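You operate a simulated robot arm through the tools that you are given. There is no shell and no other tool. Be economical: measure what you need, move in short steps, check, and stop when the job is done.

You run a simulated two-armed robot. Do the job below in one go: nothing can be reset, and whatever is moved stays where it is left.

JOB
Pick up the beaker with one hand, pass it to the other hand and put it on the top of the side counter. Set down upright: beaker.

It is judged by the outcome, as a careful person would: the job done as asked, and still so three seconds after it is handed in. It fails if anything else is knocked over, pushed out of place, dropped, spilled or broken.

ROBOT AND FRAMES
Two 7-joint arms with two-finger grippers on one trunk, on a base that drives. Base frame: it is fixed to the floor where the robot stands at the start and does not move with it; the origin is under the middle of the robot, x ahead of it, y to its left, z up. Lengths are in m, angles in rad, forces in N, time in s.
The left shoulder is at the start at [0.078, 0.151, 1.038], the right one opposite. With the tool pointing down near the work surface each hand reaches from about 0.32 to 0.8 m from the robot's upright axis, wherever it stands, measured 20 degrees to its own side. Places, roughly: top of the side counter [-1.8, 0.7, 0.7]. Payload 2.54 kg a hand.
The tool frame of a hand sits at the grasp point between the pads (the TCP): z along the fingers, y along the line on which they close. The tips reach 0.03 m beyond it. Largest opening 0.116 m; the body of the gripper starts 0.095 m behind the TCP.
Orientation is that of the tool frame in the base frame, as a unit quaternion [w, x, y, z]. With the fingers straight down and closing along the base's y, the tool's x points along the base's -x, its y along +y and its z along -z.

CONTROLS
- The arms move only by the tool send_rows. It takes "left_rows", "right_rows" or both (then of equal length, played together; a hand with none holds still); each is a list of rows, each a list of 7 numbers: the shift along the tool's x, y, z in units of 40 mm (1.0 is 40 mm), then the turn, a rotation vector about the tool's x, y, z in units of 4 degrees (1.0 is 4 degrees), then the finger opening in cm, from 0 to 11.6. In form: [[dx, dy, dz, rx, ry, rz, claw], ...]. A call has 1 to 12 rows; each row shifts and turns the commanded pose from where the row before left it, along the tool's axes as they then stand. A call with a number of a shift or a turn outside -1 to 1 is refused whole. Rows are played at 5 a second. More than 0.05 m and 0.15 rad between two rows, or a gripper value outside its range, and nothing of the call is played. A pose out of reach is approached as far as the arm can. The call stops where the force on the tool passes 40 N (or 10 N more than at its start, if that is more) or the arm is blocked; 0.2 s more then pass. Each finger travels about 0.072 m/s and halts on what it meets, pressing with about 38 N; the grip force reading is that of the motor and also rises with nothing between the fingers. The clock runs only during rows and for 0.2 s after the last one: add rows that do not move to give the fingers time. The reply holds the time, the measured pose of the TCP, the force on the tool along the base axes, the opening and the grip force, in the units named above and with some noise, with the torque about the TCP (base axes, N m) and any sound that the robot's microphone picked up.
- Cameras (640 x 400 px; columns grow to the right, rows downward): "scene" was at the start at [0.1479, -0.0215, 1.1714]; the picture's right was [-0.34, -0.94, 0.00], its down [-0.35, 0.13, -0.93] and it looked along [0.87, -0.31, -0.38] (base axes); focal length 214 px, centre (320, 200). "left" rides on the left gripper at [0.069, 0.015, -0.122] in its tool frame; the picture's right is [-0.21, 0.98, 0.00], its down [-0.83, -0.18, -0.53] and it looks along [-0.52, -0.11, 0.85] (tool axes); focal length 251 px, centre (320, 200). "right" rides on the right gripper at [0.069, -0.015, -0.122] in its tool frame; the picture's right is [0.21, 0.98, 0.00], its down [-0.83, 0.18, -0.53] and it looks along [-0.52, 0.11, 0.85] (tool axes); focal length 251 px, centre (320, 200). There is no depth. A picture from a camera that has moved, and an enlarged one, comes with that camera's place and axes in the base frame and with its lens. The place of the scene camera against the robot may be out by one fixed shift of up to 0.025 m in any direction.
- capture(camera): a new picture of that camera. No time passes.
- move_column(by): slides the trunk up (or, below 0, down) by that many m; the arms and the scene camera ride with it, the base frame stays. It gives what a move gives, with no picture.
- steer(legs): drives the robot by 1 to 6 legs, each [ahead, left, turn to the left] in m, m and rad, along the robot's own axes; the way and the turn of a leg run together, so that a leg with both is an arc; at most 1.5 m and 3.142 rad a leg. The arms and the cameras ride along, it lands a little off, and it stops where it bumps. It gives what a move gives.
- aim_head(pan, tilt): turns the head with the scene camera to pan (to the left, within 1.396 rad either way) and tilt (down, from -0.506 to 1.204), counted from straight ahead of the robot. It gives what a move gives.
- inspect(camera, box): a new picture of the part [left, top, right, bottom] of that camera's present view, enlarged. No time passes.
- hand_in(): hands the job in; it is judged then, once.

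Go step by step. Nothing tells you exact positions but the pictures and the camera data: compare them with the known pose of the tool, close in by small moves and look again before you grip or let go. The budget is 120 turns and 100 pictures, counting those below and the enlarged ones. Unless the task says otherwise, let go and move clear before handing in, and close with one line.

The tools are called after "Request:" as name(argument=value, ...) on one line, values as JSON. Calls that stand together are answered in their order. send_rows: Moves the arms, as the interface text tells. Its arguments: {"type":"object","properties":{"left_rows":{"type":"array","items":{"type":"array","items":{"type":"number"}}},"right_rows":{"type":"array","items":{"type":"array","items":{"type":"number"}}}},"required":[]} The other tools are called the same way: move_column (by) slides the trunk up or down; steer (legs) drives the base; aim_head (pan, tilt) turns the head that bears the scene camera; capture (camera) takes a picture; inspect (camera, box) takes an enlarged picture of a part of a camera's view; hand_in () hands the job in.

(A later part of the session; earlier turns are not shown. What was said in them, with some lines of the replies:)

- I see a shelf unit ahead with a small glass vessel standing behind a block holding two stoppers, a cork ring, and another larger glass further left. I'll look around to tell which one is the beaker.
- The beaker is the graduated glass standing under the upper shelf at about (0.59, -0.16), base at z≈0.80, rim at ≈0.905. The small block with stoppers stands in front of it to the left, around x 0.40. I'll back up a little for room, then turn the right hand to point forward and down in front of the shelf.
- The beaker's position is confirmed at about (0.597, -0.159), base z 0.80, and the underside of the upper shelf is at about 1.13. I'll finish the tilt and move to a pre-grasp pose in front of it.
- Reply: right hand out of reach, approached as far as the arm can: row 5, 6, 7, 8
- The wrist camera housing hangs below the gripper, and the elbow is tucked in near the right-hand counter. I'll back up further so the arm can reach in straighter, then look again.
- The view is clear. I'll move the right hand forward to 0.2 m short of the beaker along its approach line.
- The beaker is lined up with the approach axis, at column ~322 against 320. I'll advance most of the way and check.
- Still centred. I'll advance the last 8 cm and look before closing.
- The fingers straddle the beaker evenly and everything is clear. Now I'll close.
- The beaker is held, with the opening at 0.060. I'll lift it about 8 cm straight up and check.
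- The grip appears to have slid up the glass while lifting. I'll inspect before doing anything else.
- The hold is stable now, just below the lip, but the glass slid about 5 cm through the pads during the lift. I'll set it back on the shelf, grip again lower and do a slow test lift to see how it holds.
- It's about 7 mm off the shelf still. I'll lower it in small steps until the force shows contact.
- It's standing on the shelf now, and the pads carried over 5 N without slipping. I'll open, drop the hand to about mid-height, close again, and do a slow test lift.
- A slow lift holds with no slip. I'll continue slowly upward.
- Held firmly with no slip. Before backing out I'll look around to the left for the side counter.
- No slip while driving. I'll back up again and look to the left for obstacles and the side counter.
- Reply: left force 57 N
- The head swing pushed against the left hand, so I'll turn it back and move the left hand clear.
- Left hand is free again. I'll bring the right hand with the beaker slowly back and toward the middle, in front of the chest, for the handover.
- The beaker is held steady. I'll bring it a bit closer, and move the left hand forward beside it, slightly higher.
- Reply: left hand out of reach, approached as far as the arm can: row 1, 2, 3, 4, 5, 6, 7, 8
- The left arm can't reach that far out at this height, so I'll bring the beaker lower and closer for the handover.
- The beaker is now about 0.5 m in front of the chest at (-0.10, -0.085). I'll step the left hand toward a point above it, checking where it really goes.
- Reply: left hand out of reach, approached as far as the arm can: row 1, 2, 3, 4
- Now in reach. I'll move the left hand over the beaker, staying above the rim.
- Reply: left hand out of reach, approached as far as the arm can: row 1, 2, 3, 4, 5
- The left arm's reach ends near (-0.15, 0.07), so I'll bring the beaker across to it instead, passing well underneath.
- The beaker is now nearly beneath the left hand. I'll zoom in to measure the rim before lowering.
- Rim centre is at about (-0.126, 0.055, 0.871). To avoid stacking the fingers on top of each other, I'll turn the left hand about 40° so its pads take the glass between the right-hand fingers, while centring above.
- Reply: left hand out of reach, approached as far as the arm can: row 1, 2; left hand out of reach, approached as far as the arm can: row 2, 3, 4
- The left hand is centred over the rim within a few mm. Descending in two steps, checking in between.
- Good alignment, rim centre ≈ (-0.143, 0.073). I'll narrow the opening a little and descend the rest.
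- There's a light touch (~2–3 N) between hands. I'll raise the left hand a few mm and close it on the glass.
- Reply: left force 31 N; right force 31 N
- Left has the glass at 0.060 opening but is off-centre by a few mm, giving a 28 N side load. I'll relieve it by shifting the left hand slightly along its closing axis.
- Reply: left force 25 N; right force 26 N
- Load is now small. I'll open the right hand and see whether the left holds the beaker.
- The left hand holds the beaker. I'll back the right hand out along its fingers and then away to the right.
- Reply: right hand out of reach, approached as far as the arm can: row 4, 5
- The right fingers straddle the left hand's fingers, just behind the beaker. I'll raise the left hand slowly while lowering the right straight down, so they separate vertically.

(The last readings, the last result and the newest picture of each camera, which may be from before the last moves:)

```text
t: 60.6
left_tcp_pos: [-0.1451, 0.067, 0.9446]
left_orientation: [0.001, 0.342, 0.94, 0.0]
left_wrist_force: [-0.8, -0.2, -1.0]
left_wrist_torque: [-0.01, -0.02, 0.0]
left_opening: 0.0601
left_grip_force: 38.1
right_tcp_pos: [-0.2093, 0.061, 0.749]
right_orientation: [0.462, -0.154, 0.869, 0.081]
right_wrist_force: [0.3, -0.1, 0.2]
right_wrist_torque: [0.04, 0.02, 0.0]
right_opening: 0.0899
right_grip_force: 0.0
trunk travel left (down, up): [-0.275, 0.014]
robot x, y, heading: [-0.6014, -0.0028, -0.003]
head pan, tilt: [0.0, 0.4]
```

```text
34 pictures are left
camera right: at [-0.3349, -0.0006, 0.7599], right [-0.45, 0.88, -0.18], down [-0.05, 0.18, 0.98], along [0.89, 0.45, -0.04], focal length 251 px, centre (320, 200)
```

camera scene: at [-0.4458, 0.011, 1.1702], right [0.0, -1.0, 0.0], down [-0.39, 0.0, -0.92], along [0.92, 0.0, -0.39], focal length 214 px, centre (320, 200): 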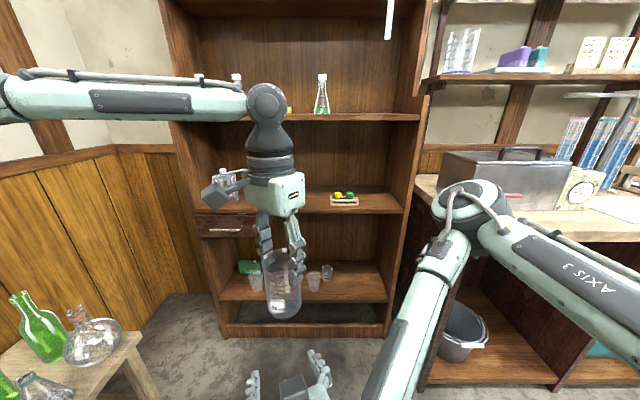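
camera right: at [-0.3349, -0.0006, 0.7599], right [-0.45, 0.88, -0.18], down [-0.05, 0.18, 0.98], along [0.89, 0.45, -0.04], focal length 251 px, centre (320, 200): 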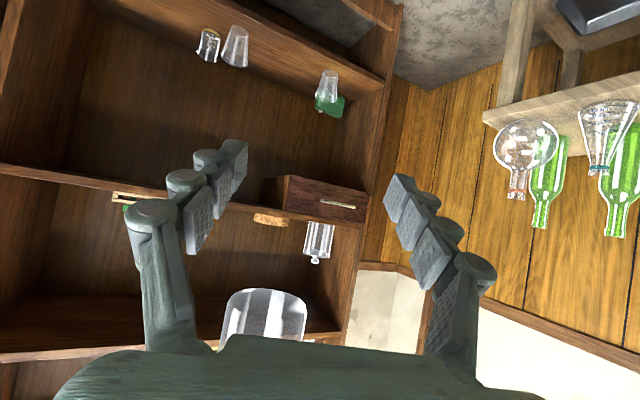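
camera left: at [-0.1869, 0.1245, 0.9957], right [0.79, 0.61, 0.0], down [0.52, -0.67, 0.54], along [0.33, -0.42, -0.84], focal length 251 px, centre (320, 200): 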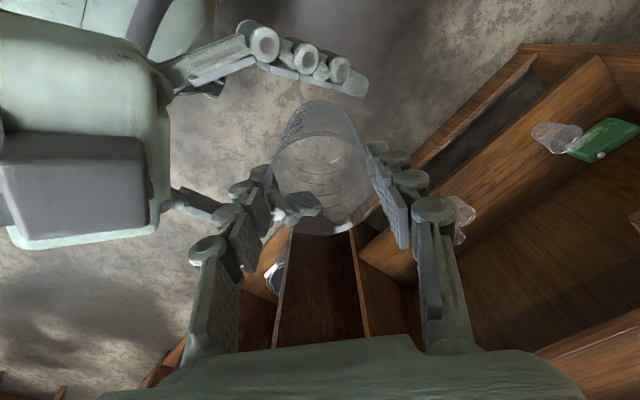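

The hands are separated and the left holds the beaker well. I'll move the right hand off to the right, then look to both sides for driving.

Request:
send_rows(right_rows=[[0.16, -0.78, -0.24, 0, 0, 0, 9], [0.16, -0.78, -0.24, 0, 0, 0, 9], [0.16, -0.78, -0.24, 0, 0, 0, 9], [0.16, -0.78, -0.24, 0, 0, 0, 9], [0.16, -0.78, -0.24, 0, 0, 0, 9], [0.16, -0.78, -0.24, 0, 0, 0, 9]])

Request:
aim_head(pan=-1.39, tilt=0.3)

Request:
capture(camera="scene")

Request:
aim_head(pan=1.39, tilt=0.3)

Request:
capture(camera="scene")

```text
t: 62.0
left_tcp_pos: [-0.1458, 0.0682, 0.9433]
left_orientation: [0.0, 0.341, 0.94, -0.001]
left_wrist_force: [-0.4, 0.3, -1.6]
left_wrist_torque: [0.03, 0.04, 0.0]
left_opening: 0.0601
left_grip_force: 38.2
right_tcp_pos: [-0.2063, -0.0073, 0.7445]
right_orientation: [0.463, -0.153, 0.87, 0.079]
right_wrist_force: [0.6, -0.1, 0.5]
right_wrist_torque: [0.03, 0.01, -0.02]
right_opening: 0.0899
right_grip_force: 0.2
right hand out of reach, approached as far as the arm can: row 2, 3, 4, 5, 6
trunk travel left (down, up): [-0.275, 0.014]
robot x, y, heading: [-0.5984, 0.0023, 0.002]
head pan, tilt: [0.0, 0.4]
```

```text
t: 63.5
left_tcp_pos: [-0.1451, 0.0685, 0.9447]
left_orientation: [0.001, 0.34, 0.94, -0.002]
left_wrist_force: [0.2, 0.4, -0.5]
left_wrist_torque: [0.01, -0.02, -0.02]
left_opening: 0.0599
left_grip_force: 38.5
right_tcp_pos: [-0.2053, -0.0067, 0.7464]
right_orientation: [0.462, -0.153, 0.87, 0.079]
right_wrist_force: [0.2, 0.4, 0.9]
right_wrist_torque: [-0.02, 0.01, -0.02]
right_opening: 0.0898
right_grip_force: 0.0
trunk travel left (down, up): [-0.275, 0.014]
robot x, y, heading: [-0.5992, 0.0046, -0.001]
head pan, tilt: [-1.389, 0.3]
```

```text
33 pictures are left
camera scene: at [-0.5215, -0.081, 1.1794], right [-0.98, -0.18, 0.0], down [-0.05, 0.29, -0.96], along [0.17, -0.94, -0.3], focal length 214 px, centre (320, 200)
```

scene: 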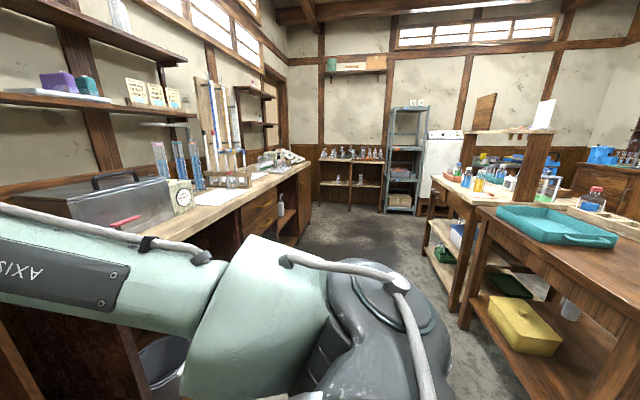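

```text
t: 65.9
left_tcp_pos: [-0.1458, 0.0688, 0.944]
left_orientation: [0.001, 0.341, 0.94, -0.001]
left_wrist_force: [1.4, -0.2, -0.6]
left_wrist_torque: [-0.03, 0.02, 0.0]
left_opening: 0.0599
left_grip_force: 37.3
right_tcp_pos: [-0.2041, -0.0072, 0.7462]
right_orientation: [0.462, -0.153, 0.87, 0.079]
right_wrist_force: [0.4, -0.5, 0.4]
right_wrist_torque: [0.0, 0.03, -0.02]
right_opening: 0.09
right_grip_force: 0.0
trunk travel left (down, up): [-0.275, 0.014]
robot x, y, heading: [-0.598, 0.0011, -0.007]
head pan, tilt: [1.389, 0.3]
```

```text
32 pictures are left
camera scene: at [-0.5216, 0.1026, 1.1794], right [0.98, -0.18, 0.0], down [-0.05, -0.29, -0.96], along [0.17, 0.94, -0.3], focal length 214 px, centre (320, 200)
```

scene: 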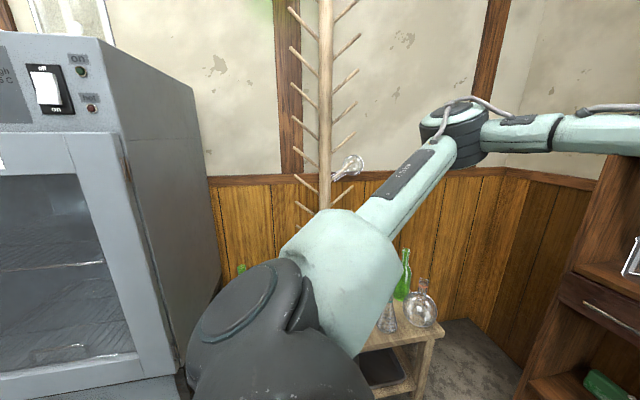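

I need to see what lies behind before driving. There's an oven on a bench to the left-rear and a table to the right-rear, so I'll turn the robot partly right, where there's room, and look back.

Request:
steer(legs=[[0, 0, -0.4], [0, 0, -0.4]])

Request:
aim_head(pan=-1.39, tilt=0.35)

Request:
capture(camera="scene")

Request:
capture(camera="left")

```text
t: 68.8
left_tcp_pos: [-0.2333, -0.2763, 0.9451]
left_orientation: [0.0, 0.68, 0.733, -0.001]
left_wrist_force: [-0.6, -0.3, -0.9]
left_wrist_torque: [0.03, -0.03, 0.0]
left_opening: 0.0599
left_grip_force: 37.7
right_tcp_pos: [-0.3295, -0.2868, 0.745]
right_orientation: [0.456, 0.198, 0.861, -0.107]
right_wrist_force: [-0.3, -0.7, -1.0]
right_wrist_torque: [0.01, -0.01, 0.0]
right_opening: 0.0898
right_grip_force: 0.1
trunk travel left (down, up): [-0.275, 0.014]
robot x, y, heading: [-0.599, 0.0031, -0.8]
head pan, tilt: [1.389, 0.3]
```

```text
t: 71.2
left_tcp_pos: [-0.2345, -0.2771, 0.9442]
left_orientation: [0.0, 0.68, 0.733, -0.001]
left_wrist_force: [0.1, 0.1, -1.0]
left_wrist_torque: [0.03, 0.02, -0.01]
left_opening: 0.0599
left_grip_force: 38.3
right_tcp_pos: [-0.3296, -0.2862, 0.7447]
right_orientation: [0.456, 0.197, 0.861, -0.106]
right_wrist_force: [-0.8, 0.2, 0.0]
right_wrist_torque: [-0.01, 0.01, 0.0]
right_opening: 0.0901
right_grip_force: 0.1
trunk travel left (down, up): [-0.275, 0.014]
robot x, y, heading: [-0.603, 0.0019, -0.8]
head pan, tilt: [-1.389, 0.351]
```

```text
31 pictures are left
camera scene: at [-0.6128, -0.114, 1.1747], right [-0.82, 0.58, 0.0], down [0.2, 0.28, -0.94], along [-0.54, -0.77, -0.34], focal length 214 px, centre (320, 200)
```

scene: 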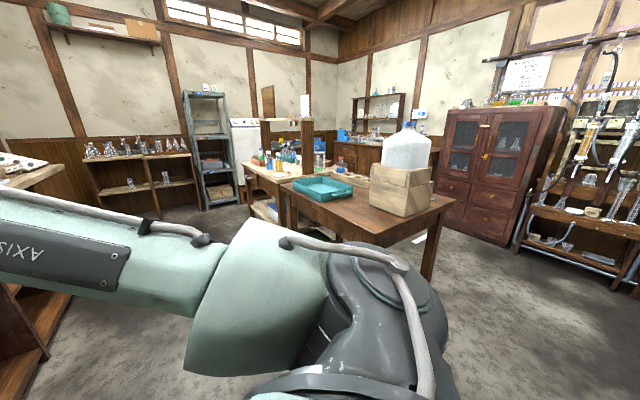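

```text
30 pictures are left
camera left: at [-0.2242, -0.2072, 1.0656], right [0.99, -0.14, 0.0], down [-0.12, -0.84, 0.53], along [-0.08, -0.53, -0.84], focal length 251 px, centre (320, 200)
```

left: 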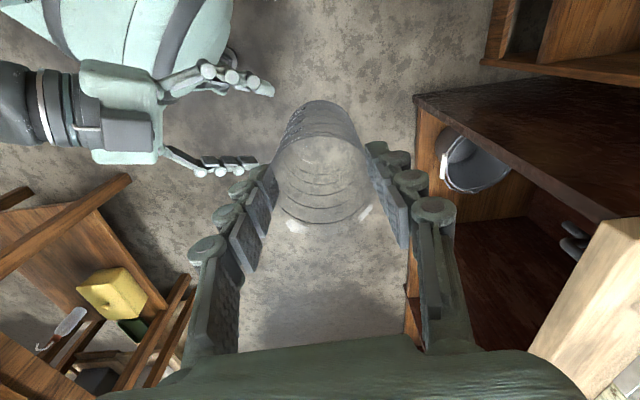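

The aisle behind is open: the table is on the y<-0.5 side, with free floor beyond. I'll turn on around to the right to face that way.

Request:
steer(legs=[[0, 0, -0.6], [0, 0, -0.6], [0, 0, -0.6], [0, 0, -0.54]])

Request:
aim_head(pan=-0.7, tilt=0.4)

Request:
capture(camera="scene")

```text
t: 78.3
left_tcp_pos: [-1.0545, -0.0466, 0.9444]
left_orientation: [-0.002, 0.932, -0.363, 0.0]
left_wrist_force: [-0.4, -0.2, -1.4]
left_wrist_torque: [0.0, 0.01, -0.03]
left_opening: 0.06
left_grip_force: 37.9
right_tcp_pos: [-0.9926, 0.0257, 0.7447]
right_orientation: [0.069, 0.873, 0.134, -0.464]
right_wrist_force: [0.3, 0.3, -1.0]
right_wrist_torque: [0.0, 0.0, 0.0]
right_opening: 0.0898
right_grip_force: 0.0
trunk travel left (down, up): [-0.275, 0.014]
robot x, y, heading: [-0.6007, -0.0011, 3.104]
head pan, tilt: [-1.389, 0.351]
```

```text
t: 79.4
left_tcp_pos: [-1.0553, -0.0472, 0.9441]
left_orientation: [-0.001, 0.932, -0.361, -0.001]
left_wrist_force: [0.6, 0.7, -0.4]
left_wrist_torque: [0.01, 0.02, -0.01]
left_opening: 0.0598
left_grip_force: 37.3
right_tcp_pos: [-0.9922, 0.0255, 0.7457]
right_orientation: [0.069, 0.873, 0.134, -0.463]
right_wrist_force: [-0.1, -0.2, -0.3]
right_wrist_torque: [0.0, 0.01, 0.01]
right_opening: 0.0899
right_grip_force: 0.0
trunk travel left (down, up): [-0.275, 0.014]
robot x, y, heading: [-0.5975, 0.0014, 3.099]
head pan, tilt: [-0.7, 0.4]
```

```text
29 pictures are left
camera scene: at [-0.7427, 0.0763, 1.1702], right [0.68, 0.74, 0.0], down [0.29, -0.26, -0.92], along [-0.68, 0.62, -0.39], focal length 214 px, centre (320, 200)
```

scene: 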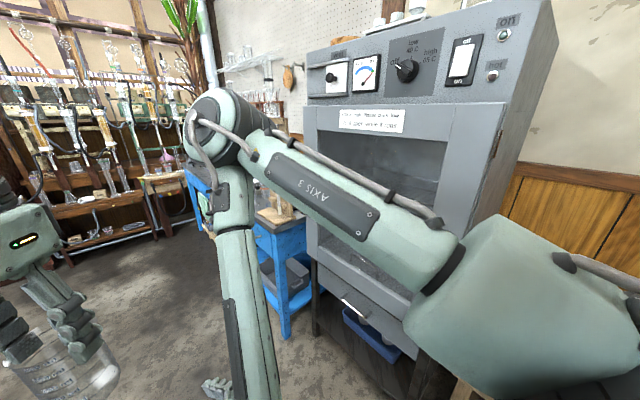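

The oven is at right, and beyond it a blue-framed counter at roughly x<-1.4, y>0.45 matches the side counter. I'll sidestep slightly away from the table and drive forward.

Request:
steer(legs=[[0, -0.08, 0.04], [0.3, 0, 0], [0.3, 0, 0]])

Request:
aim_head(pan=-0.75, tilt=0.55)

Request:
capture(camera="scene")

```text
t: 84.1
left_tcp_pos: [-1.6454, 0.0151, 0.9452]
left_orientation: [0.0, 0.939, -0.344, 0.0]
left_wrist_force: [-1.0, -0.3, -1.3]
left_wrist_torque: [-0.02, -0.02, -0.01]
left_opening: 0.0597
left_grip_force: 37.8
right_tcp_pos: [-1.5847, 0.0905, 0.7446]
right_orientation: [0.078, 0.87, 0.151, -0.462]
right_wrist_force: [0.5, -0.3, 1.0]
right_wrist_torque: [-0.02, 0.0, -0.01]
right_opening: 0.0899
right_grip_force: 0.0
trunk travel left (down, up): [-0.275, 0.014]
robot x, y, heading: [-1.1903, 0.0805, 3.133]
head pan, tilt: [-0.7, 0.4]
```

```text
t: 84.8
left_tcp_pos: [-1.6438, 0.0156, 0.9446]
left_orientation: [0.0, 0.939, -0.344, -0.001]
left_wrist_force: [1.0, 0.0, -1.1]
left_wrist_torque: [-0.01, 0.01, -0.01]
left_opening: 0.0598
left_grip_force: 37.9
right_tcp_pos: [-1.5828, 0.0912, 0.7448]
right_orientation: [0.078, 0.87, 0.151, -0.462]
right_wrist_force: [-0.6, 0.0, 0.4]
right_wrist_torque: [-0.01, 0.01, 0.03]
right_opening: 0.09
right_grip_force: 0.1
trunk travel left (down, up): [-0.275, 0.014]
robot x, y, heading: [-1.1899, 0.0813, 3.135]
head pan, tilt: [-0.75, 0.55]
```

```text
28 pictures are left
camera scene: at [-1.331, 0.1522, 1.1565], right [0.69, 0.73, 0.0], down [0.38, -0.36, -0.85], along [-0.62, 0.58, -0.52], focal length 214 px, centre (320, 200)
```

scene: 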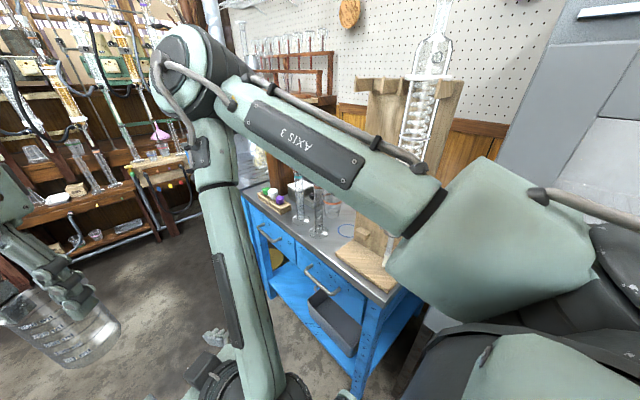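

The side counter is the blue-framed one, with its front edge at y≈0.47 from x≈-1.44 to -2.14. Some glassware and a wooden stand are on it. I'll drive to in front of it and turn to face it.

Request:
steer(legs=[[0.28, 0.1, 0], [0.27, 0.1, 0], [0, 0, -0.5], [0, 0, -0.54], [0, 0, -0.52]])

Request:
aim_head(pan=0.0, tilt=0.6)

Request:
capture(camera="scene")

Request:
capture(camera="left")

```text
t: 92.9
left_tcp_pos: [-1.7988, 0.336, 0.9456]
left_orientation: [0.001, -0.424, 0.906, -0.001]
left_wrist_force: [0.4, 0.7, -1.2]
left_wrist_torque: [0.01, 0.02, 0.02]
left_opening: 0.0599
left_grip_force: 38.0
right_tcp_pos: [-1.7238, 0.2765, 0.7458]
right_orientation: [-0.269, 0.724, -0.506, -0.383]
right_wrist_force: [0.0, -0.7, 1.0]
right_wrist_torque: [0.01, 0.04, -0.01]
right_opening: 0.09
right_grip_force: 0.0
trunk travel left (down, up): [-0.275, 0.014]
robot x, y, heading: [-1.7305, -0.1164, 1.574]
head pan, tilt: [-0.75, 0.55]
```

```text
t: 94.0
left_tcp_pos: [-1.8, 0.336, 0.9449]
left_orientation: [0.001, -0.425, 0.905, -0.001]
left_wrist_force: [-0.2, -0.3, -0.7]
left_wrist_torque: [-0.01, 0.03, 0.0]
left_opening: 0.06
left_grip_force: 38.0
right_tcp_pos: [-1.724, 0.2762, 0.7453]
right_orientation: [-0.271, 0.724, -0.506, -0.383]
right_wrist_force: [0.9, 0.3, -0.6]
right_wrist_torque: [0.02, -0.02, 0.01]
right_opening: 0.0899
right_grip_force: 0.0
trunk travel left (down, up): [-0.275, 0.014]
robot x, y, heading: [-1.7287, -0.1194, 1.574]
head pan, tilt: [0.0, 0.6]
```

```text
27 pictures are left
camera scene: at [-1.7391, 0.049, 1.152], right [1.0, 0.0, 0.0], down [0.0, -0.56, -0.83], along [0.0, 0.83, -0.56], focal length 214 px, centre (320, 200)
```

scene: 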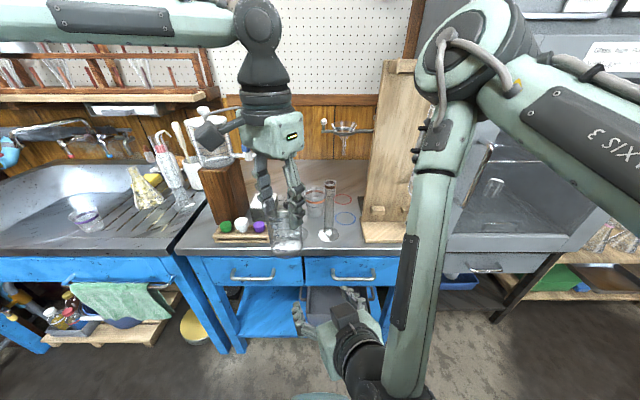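

```text
26 pictures are left
camera left: at [-1.8557, 0.2926, 1.0656], right [-0.61, 0.79, 0.0], down [0.67, 0.52, 0.53], along [0.42, 0.33, -0.84], focal length 251 px, centre (320, 200)
```

left: 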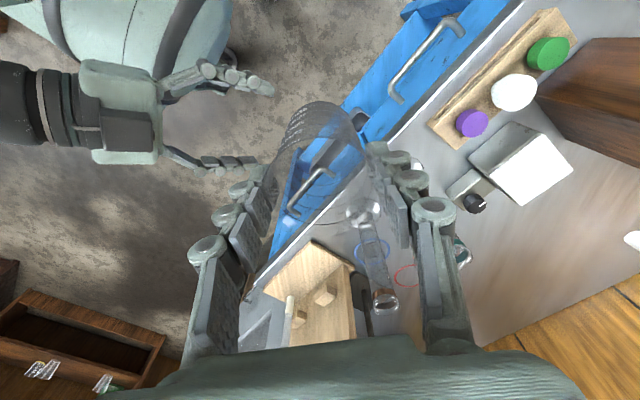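

I'm facing the side counter. I'll zoom in to find a clear spot on its top.

Request:
inspect(camera="scene", box=[180, 130, 440, 292])

Request:
inspect(camera="left", box=[240, 0, 640, 350])

```text
2.46 times, centred on (310, 211) of scene
camera zoom: at [-1.7391, 0.049, 1.152], right [1.0, 0.0, 0.0], down [0.0, -0.56, -0.83], along [0.0, 0.83, -0.56], focal length 528 px, centre (345, 173)
```

zoom: 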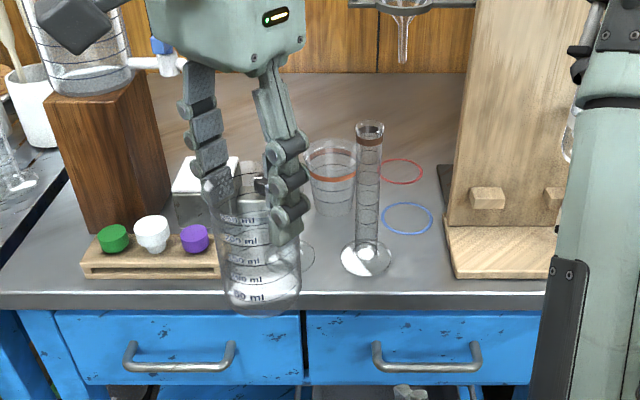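

```text
1.14 times, centred on (440, 175) of left
camera zoom: at [-1.8557, 0.2926, 1.0656], right [-0.61, 0.79, 0.0], down [0.67, 0.52, 0.53], along [0.42, 0.33, -0.84], focal length 287 px, centre (183, 229)
```

zoom: 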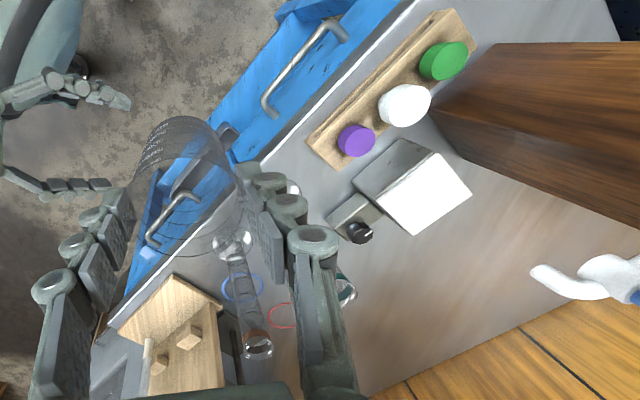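

There's a gap between the stopper rack and the measuring cylinder, but I saw something clear there. I'll check it closely.

Request:
inspect(camera="left", box=[370, 120, 490, 200])

Request:
inspect(camera="scene", box=[260, 190, 360, 260])

```text
5.00 times, centred on (430, 160) of left
camera zoom: at [-1.8557, 0.2926, 1.0656], right [-0.61, 0.79, 0.0], down [0.67, 0.52, 0.53], along [0.42, 0.33, -0.84], focal length 1257 px, centre (-230, 400)
```

zoom: 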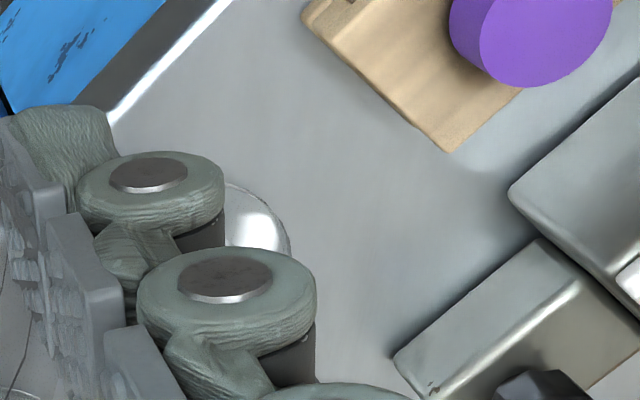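

```text
5.71 times, centred on (310, 225) of scene
camera zoom: at [-1.7391, 0.049, 1.152], right [1.0, 0.0, 0.0], down [0.0, -0.56, -0.83], along [0.0, 0.83, -0.56], focal length 1226 px, centre (377, 57)
```

zoom: 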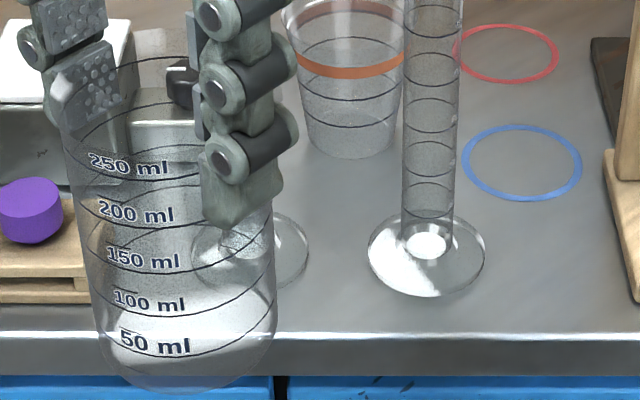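

The clear thing is the foot of another piece of glassware, so the front gap is taken. The free area is further back, around y≈0.75–0.9, so I must drive closer. First I'll move the beaker aside to the left and tuck the right hand back to pointing down.

Request:
send_rows(left_rows=[[0.12, 0.15, 0, 0, 0, 0, 2], [0.24, 0.29, 0, 0, 0, 0, 2], [0.24, 0.29, 0, 0, 0, 0, 2], [0.24, 0.29, 0, 0, 0, 0, 2], [0.24, 0.29, 0, 0, 0, 0, 2], [0.24, 0.29, 0, 0, 0, 0, 2], [0.24, 0.29, 0, 0, 0, 0, 2], [0.24, 0.29, 0, 0, 0, 0, 2], [0.12, 0.15, 0, 0, 0, 0, 2], [0, 0, 0, 0, 0, 0, 2]])

Request:
send_rows(right_rows=[[0, 0, 0, 0, 1, 0, 9], [0, 0, 0, 0, 1, 0, 9], [0, 0, 0, 0, 1, 0, 9], [0, 0, 0, 0, 1, 0, 9], [0, 0, 0, 0, 1, 0, 9], [0, 0, 0, 0, 1, 0, 9], [0, 0, 0, 0, 1, 0, 9], [0, -0.5, 0, 0, 1, 0, 9], [0, -0.5, 0, 0, 1, 0, 9], [0, -0.5, 0, 0, 1, 0, 9], [0, -0.5, 0, 0, 1, 0, 9], [0, -0.5, 0, 0, 1, 0, 9]])

Request:
capture(camera="scene")

```text
t: 96.2
left_tcp_pos: [-1.9205, 0.335, 0.944]
left_orientation: [0.001, -0.424, 0.906, 0.0]
left_wrist_force: [-0.3, 0.4, -0.7]
left_wrist_torque: [-0.01, 0.0, 0.01]
left_opening: 0.06
left_grip_force: 38.3
right_tcp_pos: [-1.7245, 0.2768, 0.7449]
right_orientation: [-0.27, 0.724, -0.506, -0.383]
right_wrist_force: [0.0, 0.4, -0.7]
right_wrist_torque: [0.02, 0.0, 0.01]
right_opening: 0.0898
right_grip_force: 0.1
trunk travel left (down, up): [-0.275, 0.014]
robot x, y, heading: [-1.7342, -0.116, 1.571]
head pan, tilt: [0.0, 0.6]
```

```text
t: 98.8
left_tcp_pos: [-1.9199, 0.3365, 0.9433]
left_orientation: [0.0, -0.424, 0.906, -0.001]
left_wrist_force: [-0.3, -0.4, -0.9]
left_wrist_torque: [0.0, 0.06, -0.01]
left_opening: 0.0598
left_grip_force: 38.3
right_tcp_pos: [-1.6318, 0.3118, 0.7454]
right_orientation: [-0.041, 0.816, -0.573, -0.054]
right_wrist_force: [-0.2, 0.3, 0.2]
right_wrist_torque: [-0.03, -0.01, -0.02]
right_opening: 0.0902
right_grip_force: 0.1
trunk travel left (down, up): [-0.275, 0.014]
robot x, y, heading: [-1.7313, -0.115, 1.573]
head pan, tilt: [0.0, 0.6]
```

```text
21 pictures are left
camera scene: at [-1.7388, 0.0491, 1.1519], right [1.0, 0.0, 0.0], down [0.0, -0.57, -0.82], along [0.0, 0.82, -0.57], focal length 214 px, centre (320, 200)
```

scene: 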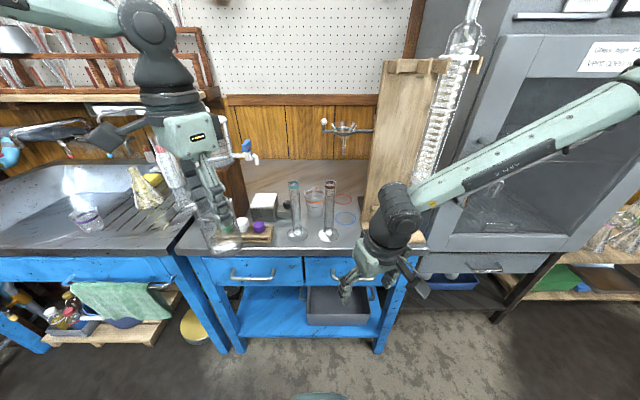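

Now the counter is unobstructed. I'll zoom in on it.

Request:
inspect(camera="scene", box=[200, 110, 400, 260])

```text
2.67 times, centred on (300, 185) of scene
camera zoom: at [-1.7388, 0.0491, 1.1519], right [1.0, 0.0, 0.0], down [0.0, -0.57, -0.82], along [0.0, 0.82, -0.57], focal length 572 px, centre (373, 240)
```

zoom: 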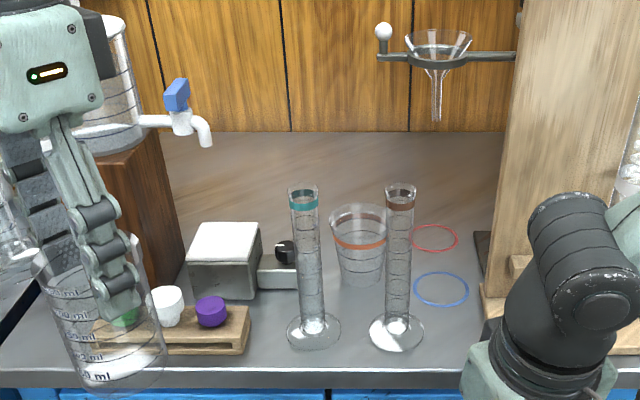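

There's clear space behind the stirrer and cylinders around x≈-1.85, y≈0.73, with the carboy tap at x≈-1.92 and the funnel stand at x>-1.73 bounding the way in. I'll raise the beaker above the cylinder tops (~0.89) and tuck the right hand up and back.

Request:
send_rows(left_rows=[[0, 0, -0.2, 0, 0, 0, 2], [0, 0, -0.2, 0, 0, 0, 2], [0, 0, -0.2, 0, 0, 0, 2], [0, 0, -0.2, 0, 0, 0, 2], [0, 0, -0.2, 0, 0, 0, 2], [0, 0, -0.2, 0, 0, 0, 2], [0, 0, -0.2, 0, 0, 0, 2], [0, 0, -0.2, 0, 0, 0, 2], [0, 0, -0.2, 0, 0, 0, 2], [0, 0, -0.2, 0, 0, 0, 2], [0, 0, -0.2, 0, 0, 0, 2], [0, 0, -0.2, 0, 0, 0, 2]], right_rows=[[0.33, -0.26, -0.62, 0, 0, 0, 9], [0.33, -0.26, -0.62, 0, 0, 0, 9], [0.33, -0.26, -0.62, 0, 0, 0, 9], [0.33, -0.26, -0.62, 0, 0, 0, 9], [0.33, -0.26, -0.62, 0, 0, 0, 9], [0.33, -0.26, -0.62, 0, 0, 0, 9], [0.33, -0.26, -0.62, 0, 0, 0, 9], [0.33, -0.26, -0.62, 0, 0, 0, 9], [0.33, -0.26, -0.62, 0, 0, 0, 9], [0.33, -0.26, -0.62, 0, 0, 0, 9], [0.33, -0.26, -0.62, 0, 0, 0, 9], [0.33, -0.26, -0.62, 0, 0, 0, 9]])

Request:
capture(camera="scene")

```text
t: 101.4
left_tcp_pos: [-1.9212, 0.3358, 1.0411]
left_orientation: [0.0, -0.424, 0.905, 0.001]
left_wrist_force: [-0.1, -0.2, -0.4]
left_wrist_torque: [0.06, 0.02, -0.01]
left_opening: 0.0602
left_grip_force: 38.2
right_tcp_pos: [-1.4442, 0.1649, 1.0187]
right_orientation: [-0.041, 0.818, -0.572, -0.054]
right_wrist_force: [-0.4, -0.2, 0.4]
right_wrist_torque: [-0.02, 0.0, 0.01]
right_opening: 0.0902
right_grip_force: 0.0
trunk travel left (down, up): [-0.275, 0.014]
robot x, y, heading: [-1.7327, -0.1151, 1.575]
head pan, tilt: [0.0, 0.6]
```

```text
19 pictures are left
camera scene: at [-1.7392, 0.0483, 1.1521], right [1.0, 0.0, 0.0], down [0.0, -0.56, -0.83], along [0.0, 0.83, -0.56], focal length 214 px, centre (320, 200)
```

scene: 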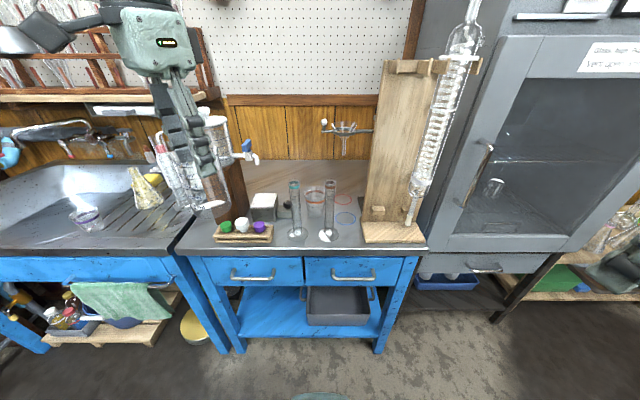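

All clear. Now sidestep right 8 cm and drive forward 17 cm.

Request:
steer(legs=[[0, -0.08, 0], [0.1, 0, 0], [0.075, 0, 0]])

Request:
capture(camera="scene")

Request:
capture(camera="left")

```text
t: 104.2
left_tcp_pos: [-1.8432, 0.5112, 1.0401]
left_orientation: [0.001, -0.424, 0.906, 0.0]
left_wrist_force: [-0.2, -0.3, -1.9]
left_wrist_torque: [-0.03, 0.03, -0.01]
left_opening: 0.0598
left_grip_force: 37.7
right_tcp_pos: [-1.3665, 0.3403, 1.0178]
right_orientation: [-0.041, 0.817, -0.573, -0.054]
right_wrist_force: [-0.2, 0.4, -0.8]
right_wrist_torque: [-0.02, 0.0, -0.03]
right_opening: 0.0899
right_grip_force: 0.1
trunk travel left (down, up): [-0.275, 0.014]
robot x, y, heading: [-1.6544, 0.0573, 1.575]
head pan, tilt: [0.0, 0.6]
```

```text
18 pictures are left
camera scene: at [-1.6616, 0.224, 1.1518], right [1.0, 0.0, 0.0], down [0.0, -0.57, -0.82], along [0.0, 0.82, -0.57], focal length 214 px, centre (320, 200)
```

scene: 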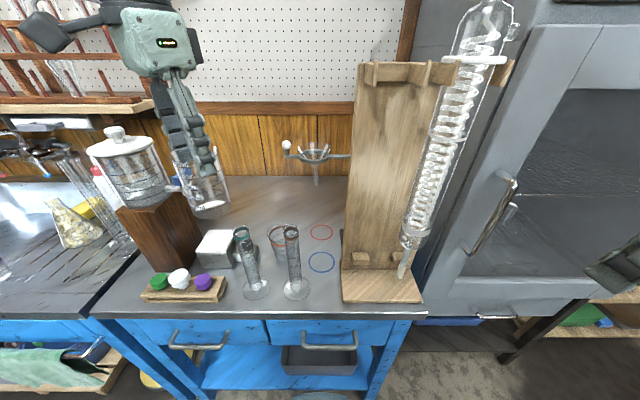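

```text
17 pictures are left
camera left: at [-1.8993, 0.4678, 1.1611], right [-0.61, 0.79, 0.0], down [0.67, 0.52, 0.53], along [0.42, 0.33, -0.85], focal length 251 px, centre (320, 200)
```

left: 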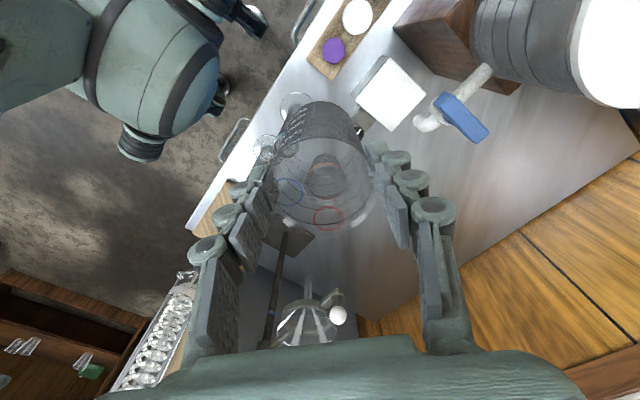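

The beaker is over the counter with its base at about 0.935, above everything nearby. I'll move it deeper in small steps, between the tap and the funnel stand.

Request:
send_rows(left_rows=[[-0.17, 0.09, 0, 0, 0, 0, 2], [-0.337, 0.182, 0, 0, 0, 0, 2], [-0.337, 0.182, 0, 0, 0, 0, 2], [-0.337, 0.182, 0, 0, 0, 0, 2], [-0.337, 0.182, 0, 0, 0, 0, 2], [-0.337, 0.182, 0, 0, 0, 0, 2], [-0.17, 0.09, 0, 0, 0, 0, 2]])

```text
t: 105.8
left_tcp_pos: [-1.8253, 0.6014, 1.0406]
left_orientation: [0.001, -0.425, 0.905, 0.0]
left_wrist_force: [0.5, 0.1, -1.5]
left_wrist_torque: [0.01, -0.02, 0.03]
left_opening: 0.0599
left_grip_force: 37.6
right_tcp_pos: [-1.3668, 0.3391, 1.0188]
right_orientation: [-0.041, 0.817, -0.572, -0.055]
right_wrist_force: [-0.2, -0.3, -0.7]
right_wrist_torque: [0.01, 0.0, 0.0]
right_opening: 0.0901
right_grip_force: 0.0
trunk travel left (down, up): [-0.275, 0.014]
robot x, y, heading: [-1.6537, 0.0535, 1.57]
head pan, tilt: [0.0, 0.6]
```

Request:
send_rows(left_rows=[[-0.14, 0.15, 0, 0, 0, 0, 2], [-0.28, 0.296, 0, 0, 0, 0, 2], [-0.28, 0.296, 0, 0, 0, 0, 2], [-0.28, 0.296, 0, 0, 0, 0, 2], [-0.28, 0.296, 0, 0, 0, 0, 2], [-0.28, 0.296, 0.15, 0, 0, 0, 2], [-0.28, 0.296, 0.25, 0, 0, 0, 2], [-0.28, 0.296, 0.25, 0, 0, 0, 2], [-0.14, 0.15, 0.25, 0, 0, 0, 2]])

Request:
capture(camera="scene")

Request:
capture(camera="left")

```text
t: 107.8
left_tcp_pos: [-1.854, 0.6855, 0.995]
left_orientation: [0.002, -0.425, 0.905, 0.0]
left_wrist_force: [0.1, 0.7, -0.6]
left_wrist_torque: [-0.02, -0.01, 0.0]
left_opening: 0.0602
left_grip_force: 38.0
left hand out of reach, approached as far as the arm can: row 4, 5, 6, 7, 8, 9
right_tcp_pos: [-1.3676, 0.3404, 1.0182]
right_orientation: [-0.042, 0.817, -0.572, -0.055]
right_wrist_force: [0.3, 0.6, 0.3]
right_wrist_torque: [0.01, 0.0, 0.02]
right_opening: 0.0897
right_grip_force: 0.0
trunk travel left (down, up): [-0.275, 0.014]
robot x, y, heading: [-1.6546, 0.0577, 1.576]
head pan, tilt: [0.0, 0.6]
```

```text
16 pictures are left
camera scene: at [-1.6616, 0.2233, 1.1519], right [1.0, 0.0, 0.0], down [0.0, -0.57, -0.82], along [0.0, 0.82, -0.57], focal length 214 px, centre (320, 200)
```

scene: 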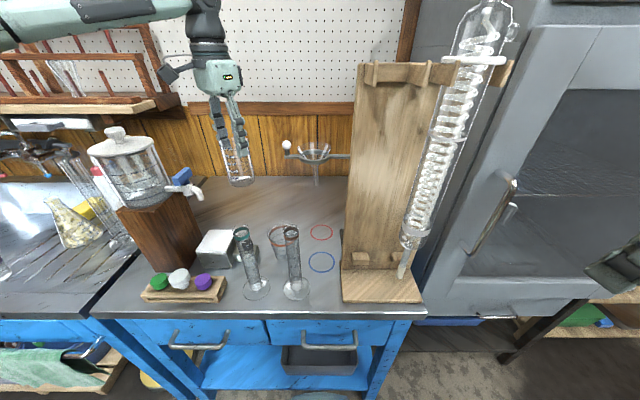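

```text
15 pictures are left
camera left: at [-1.9104, 0.6419, 1.1167], right [-0.61, 0.79, 0.0], down [0.67, 0.52, 0.54], along [0.42, 0.33, -0.84], focal length 251 px, centre (320, 200)
```

left: 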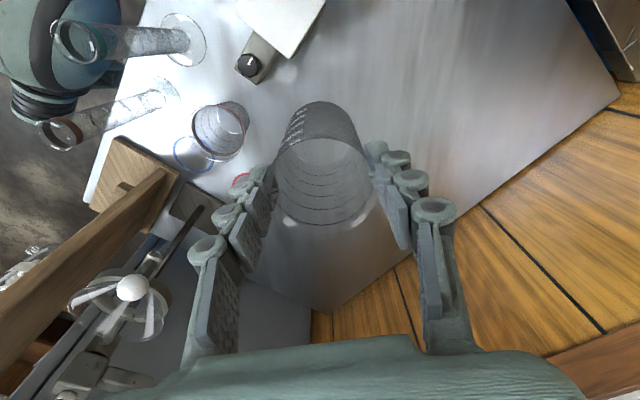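

The beaker is over clear counter, just behind the stirrer. I'll descend a bit and go a few cm deeper as reach allows.

Request:
send_rows(left_rows=[[0, 0, 0.25, 0, 0, 0, 2], [0, 0, 0.35, 0, 0, 0, 2], [0, 0, 0.35, 0, 0, 0, 2], [-0.25, 0.137, 0.25, 0, 0, 0, 2], [-0.25, 0.137, 0.25, 0, 0, 0, 2], [-0.25, 0.137, 0.25, 0, 0, 0, 2], [-0.25, 0.137, 0.25, 0, 0, 0, 2], [0, 0, 0, 0, 0, 0, 2]])

Request:
capture(camera="left")

Request:
inspect(camera="scene", box=[160, 60, 360, 310])

```text
t: 109.6
left_tcp_pos: [-1.8647, 0.702, 0.9179]
left_orientation: [0.003, -0.425, 0.905, 0.0]
left_wrist_force: [0.4, -0.4, -0.9]
left_wrist_torque: [0.03, -0.02, 0.0]
left_opening: 0.0599
left_grip_force: 37.7
left hand out of reach, approached as far as the arm can: row 4, 5, 6, 7
right_tcp_pos: [-1.3673, 0.3412, 1.0195]
right_orientation: [-0.042, 0.818, -0.572, -0.054]
right_wrist_force: [-0.4, 0.1, -0.1]
right_wrist_torque: [0.02, 0.07, 0.0]
right_opening: 0.0899
right_grip_force: 0.0
trunk travel left (down, up): [-0.275, 0.014]
robot x, y, heading: [-1.6521, 0.0556, 1.576]
head pan, tilt: [0.0, 0.6]
```

```text
14 pictures are left
camera left: at [-1.9214, 0.6594, 1.0375], right [-0.61, 0.79, 0.0], down [0.67, 0.52, 0.54], along [0.42, 0.33, -0.84], focal length 251 px, centre (320, 200)
```

left: 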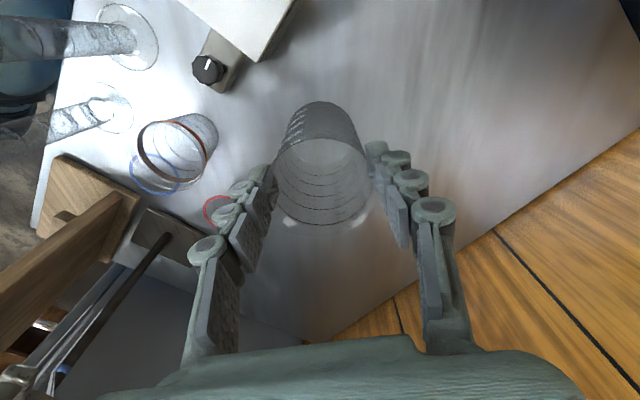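

```text
1.60 times, centred on (260, 185) of scene
camera zoom: at [-1.6616, 0.2232, 1.152], right [1.0, 0.0, 0.0], down [0.0, -0.56, -0.83], along [0.0, 0.83, -0.56], focal length 343 px, centre (416, 224)
```

zoom: 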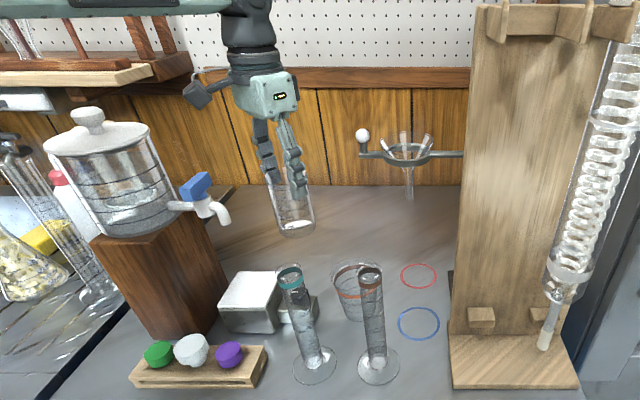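

The spot beneath is clear, ~9 cm from the stirrer. I'll lower straight down to a few cm above the top.

Request:
send_rows(left_rows=[[0, 0, 0.2, 0, 0, 0, 2], [0, 0, 0.35, 0, 0, 0, 2], [0, 0, 0.35, 0, 0, 0, 2], [0, 0, 0.35, 0, 0, 0, 2], [0, 0, 0.35, 0, 0, 0, 2], [0, 0, 0.35, 0, 0, 0, 2], [0, 0, 0.2, 0, 0, 0, 2], [0, 0, 0, 0, 0, 0, 2]])

Request:
inspect(camera="scene", box=[180, 110, 340, 230])

```text
t: 111.4
left_tcp_pos: [-1.8689, 0.6934, 0.8334]
left_orientation: [0.002, -0.424, 0.906, 0.001]
left_wrist_force: [-0.5, 0.0, 0.6]
left_wrist_torque: [0.0, -0.02, -0.03]
left_opening: 0.06
left_grip_force: 38.1
left hand out of reach, approached as far as the arm can: row 4, 5, 6
right_tcp_pos: [-1.3685, 0.3395, 1.0198]
right_orientation: [-0.041, 0.817, -0.573, -0.055]
right_wrist_force: [0.4, 0.1, 0.4]
right_wrist_torque: [-0.02, -0.01, 0.0]
right_opening: 0.09
right_grip_force: 0.0
trunk travel left (down, up): [-0.275, 0.014]
robot x, y, heading: [-1.6558, 0.0561, 1.573]
head pan, tilt: [0.0, 0.6]
```

```text
3.33 times, centred on (260, 170) of scene
camera zoom: at [-1.6616, 0.2232, 1.152], right [1.0, 0.0, 0.0], down [0.0, -0.56, -0.83], along [0.0, 0.83, -0.56], focal length 715 px, centre (520, 300)
```

zoom: 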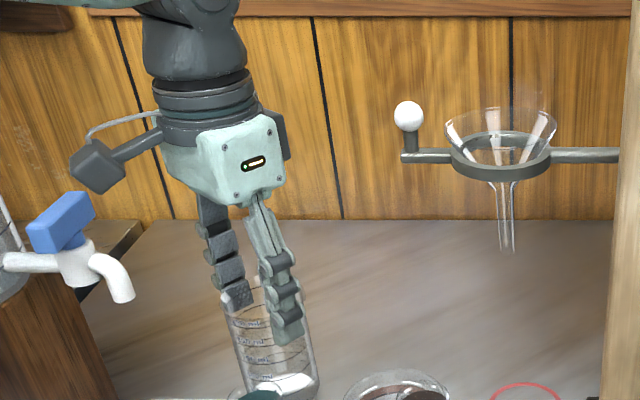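

The arm is at full stretch and drifting back toward the stirrer. I'll raise slightly and drive forward 3 cm for margin.

Request:
send_rows(left_rows=[[0, 0, -0.2, 0, 0, 0, 2], [0, 0, -0.2, 0, 0, 0, 2]])

Request:
steer(legs=[[0.04, 0, 0]])

Request:
capture(camera="left")

```text
t: 112.0
left_tcp_pos: [-1.8678, 0.6967, 0.849]
left_orientation: [0.001, -0.425, 0.905, 0.0]
left_wrist_force: [0.0, -0.1, -1.3]
left_wrist_torque: [0.02, -0.02, 0.0]
left_opening: 0.0597
left_grip_force: 38.2
right_tcp_pos: [-1.3679, 0.3405, 1.0187]
right_orientation: [-0.042, 0.817, -0.572, -0.055]
right_wrist_force: [-0.2, -0.8, 1.0]
right_wrist_torque: [0.01, 0.02, 0.0]
right_opening: 0.0899
right_grip_force: 0.1
trunk travel left (down, up): [-0.275, 0.014]
robot x, y, heading: [-1.6555, 0.0587, 1.574]
head pan, tilt: [0.0, 0.6]
```

```text
t: 112.9
left_tcp_pos: [-1.8676, 0.7337, 0.8482]
left_orientation: [0.001, -0.425, 0.905, -0.001]
left_wrist_force: [-0.2, 0.3, -1.7]
left_wrist_torque: [-0.01, -0.02, -0.02]
left_opening: 0.0599
left_grip_force: 38.4
right_tcp_pos: [-1.3683, 0.38, 1.0179]
right_orientation: [-0.041, 0.817, -0.572, -0.055]
right_wrist_force: [0.3, 0.5, -0.8]
right_wrist_torque: [-0.06, 0.02, 0.0]
right_opening: 0.0899
right_grip_force: 0.1
trunk travel left (down, up): [-0.275, 0.014]
robot x, y, heading: [-1.6555, 0.0968, 1.574]
head pan, tilt: [0.0, 0.6]
```

```text
11 pictures are left
camera left: at [-1.9232, 0.6918, 0.9693], right [-0.61, 0.79, 0.0], down [0.67, 0.52, 0.53], along [0.42, 0.33, -0.85], focal length 251 px, centre (320, 200)
```

left: 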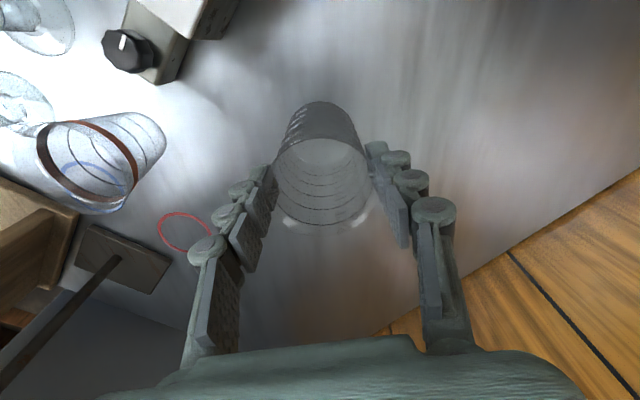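

Plenty of clearance now. Lowering to contact in small steps.

Request:
send_rows(left_rows=[[0.15, -0.1, 0.25, 0, 0, 0, 2], [0.15, -0.1, 0.25, 0, 0, 0, 2], [0, 0, 0.1, 0, 0, 0, 2], [0, 0, 0.1, 0, 0, 0, 2], [0, 0, 0, 0, 0, 0, 2]])

Request:
inspect(camera="scene", box=[160, 110, 320, 230])

```text
t: 114.1
left_tcp_pos: [-1.8693, 0.7209, 0.8258]
left_orientation: [0.002, -0.424, 0.905, 0.003]
left_wrist_force: [-1.7, -0.6, 24.6]
left_wrist_torque: [0.11, 0.01, -0.01]
left_opening: 0.0599
left_grip_force: 38.7
right_tcp_pos: [-1.3683, 0.3781, 1.0204]
right_orientation: [-0.043, 0.817, -0.572, -0.057]
right_wrist_force: [0.4, 0.1, 0.3]
right_wrist_torque: [0.02, 0.01, -0.02]
right_opening: 0.0903
right_grip_force: 0.0
trunk travel left (down, up): [-0.275, 0.014]
robot x, y, heading: [-1.6527, 0.0988, 1.573]
head pan, tilt: [0.0, 0.6]
```

```text
3.33 times, centred on (240, 170) of scene
camera zoom: at [-1.6612, 0.2602, 1.1527], right [1.0, 0.0, 0.0], down [0.0, -0.56, -0.83], along [0.0, 0.83, -0.56], focal length 715 px, centre (587, 300)
```

zoom: 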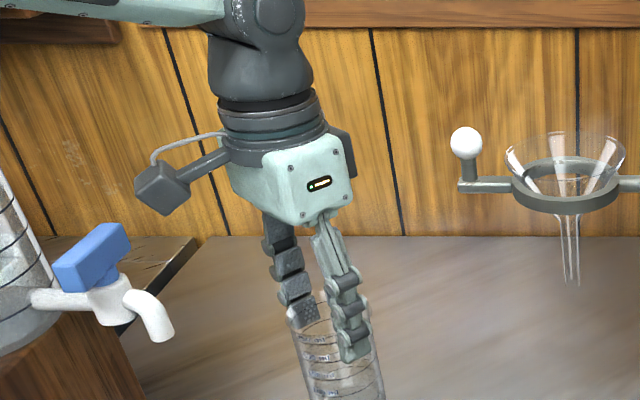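

The beaker is on the counter, with 25 N pressing. I'll ease off about 5 mm before opening.

Request:
send_rows(left_rows=[[0, 0, -0.06, 0, 0, 0, 2], [0, 0, -0.06, 0, 0, 0, 2], [0, 0, 0, 0, 0, 0, 2]])

Request:
inspect(camera="scene", box=[180, 140, 300, 260])

```text
t: 114.9
left_tcp_pos: [-1.8671, 0.721, 0.8256]
left_orientation: [0.002, -0.424, 0.906, -0.001]
left_wrist_force: [0.6, 4.5, 10.8]
left_wrist_torque: [0.66, -0.29, 0.09]
left_opening: 0.0598
left_grip_force: 38.1
right_tcp_pos: [-1.3665, 0.3798, 1.0185]
right_orientation: [-0.041, 0.817, -0.572, -0.055]
right_wrist_force: [0.1, 0.2, -0.9]
right_wrist_torque: [0.01, 0.0, 0.01]
right_opening: 0.0901
right_grip_force: 0.0
trunk travel left (down, up): [-0.275, 0.014]
robot x, y, heading: [-1.6537, 0.0986, 1.575]
head pan, tilt: [0.0, 0.6]
```

```text
3.33 times, centred on (240, 200) of scene
camera zoom: at [-1.6614, 0.2618, 1.152], right [1.0, 0.0, 0.0], down [0.0, -0.56, -0.83], along [0.0, 0.83, -0.56], focal length 715 px, centre (587, 200)
```

zoom: 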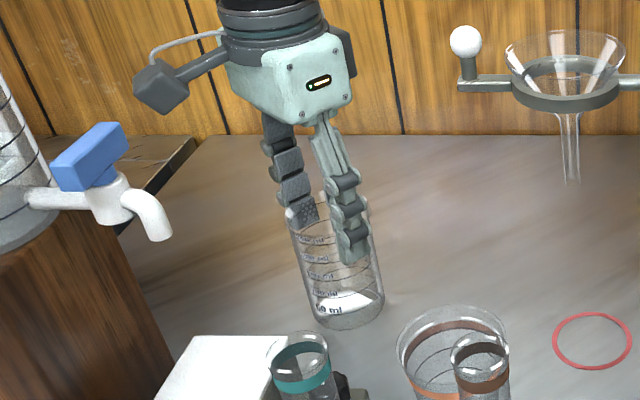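

The beaker stands on a clear spot. I'll ease a little more, then open slowly.

Request:
send_rows(left_rows=[[0, -0.02, -0.06, 0, 0, 0, 2], [0, 0, 0, 0, 0, 0, 2], [0, 0, 0, 0, 0, 0, 6.2], [0, 0, 0, 0, 0, 0, 6.8], [0, 0, 0, 0, 0, 0, 7.6], [0, 0, 0, 0, 0, 0, 8.2], [0, 0, 0, 0, 0, 0, 8.2]])

Request:
capture(camera="left")

```text
t: 116.5
left_tcp_pos: [-1.869, 0.7193, 0.8272]
left_orientation: [0.001, -0.425, 0.905, -0.001]
left_wrist_force: [0.1, -1.0, -0.2]
left_wrist_torque: [-0.01, -0.03, 0.01]
left_opening: 0.0822
left_grip_force: 0.0
right_tcp_pos: [-1.3681, 0.379, 1.0194]
right_orientation: [-0.042, 0.817, -0.573, -0.055]
right_wrist_force: [0.3, 0.5, -0.2]
right_wrist_torque: [-0.01, 0.01, 0.04]
right_opening: 0.0898
right_grip_force: 0.1
trunk travel left (down, up): [-0.275, 0.014]
robot x, y, heading: [-1.6526, 0.0974, 1.573]
head pan, tilt: [0.0, 0.6]
```

```text
8 pictures are left
camera left: at [-1.9249, 0.6763, 0.9489], right [-0.61, 0.79, 0.0], down [0.67, 0.52, 0.53], along [0.42, 0.33, -0.84], focal length 251 px, centre (320, 200)
```

left: 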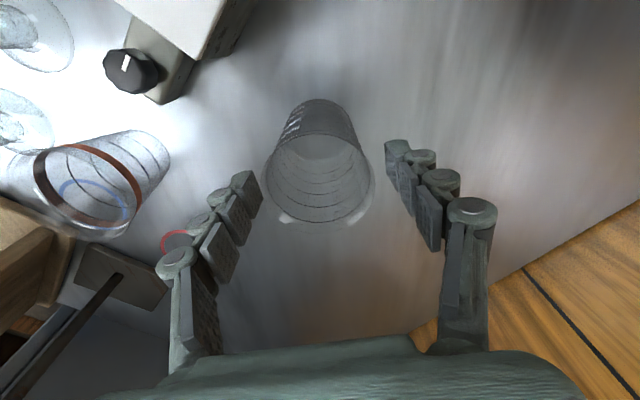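

Released and upright, with the pads clear on both sides. Lifting the left hand straight up.

Request:
send_rows(left_rows=[[0, 0, -0.25, 0, 0, 0, 8.2], [0, 0, -0.35, 0, 0, 0, 8.2], [0, 0, -0.35, 0, 0, 0, 8.2], [0, 0, -0.35, 0, 0, 0, 8.2], [0, 0, -0.4, 0, 0, 0, 8.2], [0, 0, -0.4, 0, 0, 0, 8.2], [0, 0, -0.4, 0, 0, 0, 8.2], [0, 0, -0.4, 0, 0, 0, 8.2], [0, 0, -0.4, 0, 0, 0, 8.2], [0, 0, -0.4, 0, 0, 0, 8.2], [0, 0, -0.4, 0, 0, 0, 8.2], [0, 0, -0.4, 0, 0, 0, 8.2]])

Request:
inspect(camera="scene", box=[120, 60, 360, 300])

```text
t: 119.1
left_tcp_pos: [-1.8686, 0.7197, 1.008]
left_orientation: [0.001, -0.425, 0.905, -0.001]
left_wrist_force: [0.0, -0.3, -0.6]
left_wrist_torque: [-0.04, 0.01, 0.02]
left_opening: 0.0819
left_grip_force: 0.0
right_tcp_pos: [-1.3677, 0.3787, 1.0188]
right_orientation: [-0.041, 0.817, -0.572, -0.055]
right_wrist_force: [-0.1, 0.0, -0.3]
right_wrist_torque: [-0.03, 0.03, -0.02]
right_opening: 0.0901
right_grip_force: 0.0
trunk travel left (down, up): [-0.275, 0.014]
robot x, y, heading: [-1.655, 0.0956, 1.576]
head pan, tilt: [0.0, 0.6]
```

```text
1.67 times, centred on (240, 180) of scene
camera zoom: at [-1.6618, 0.2626, 1.1519], right [1.0, 0.0, 0.0], down [0.0, -0.56, -0.83], along [0.0, 0.83, -0.56], focal length 358 px, centre (453, 233)
```

zoom: 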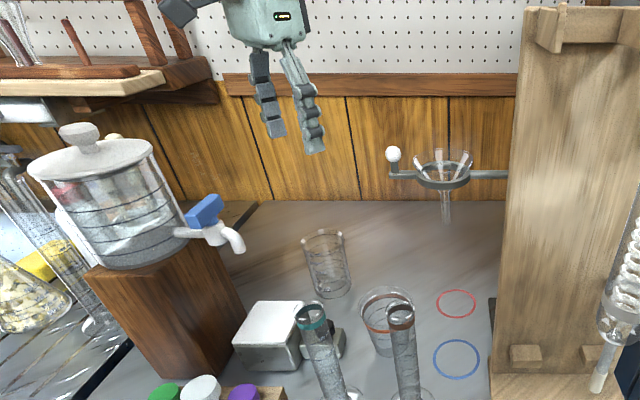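

The beaker stands upright on the side counter, nothing else has moved, and the left hand is well clear above it. I'm handing in.

Request:
hand_in()

```text
The job is handed in.
```

The beaker was picked up with the right hand, passed to the left, and now stands upright on the top of the side counter, and no other objects looked moved in the last picture.
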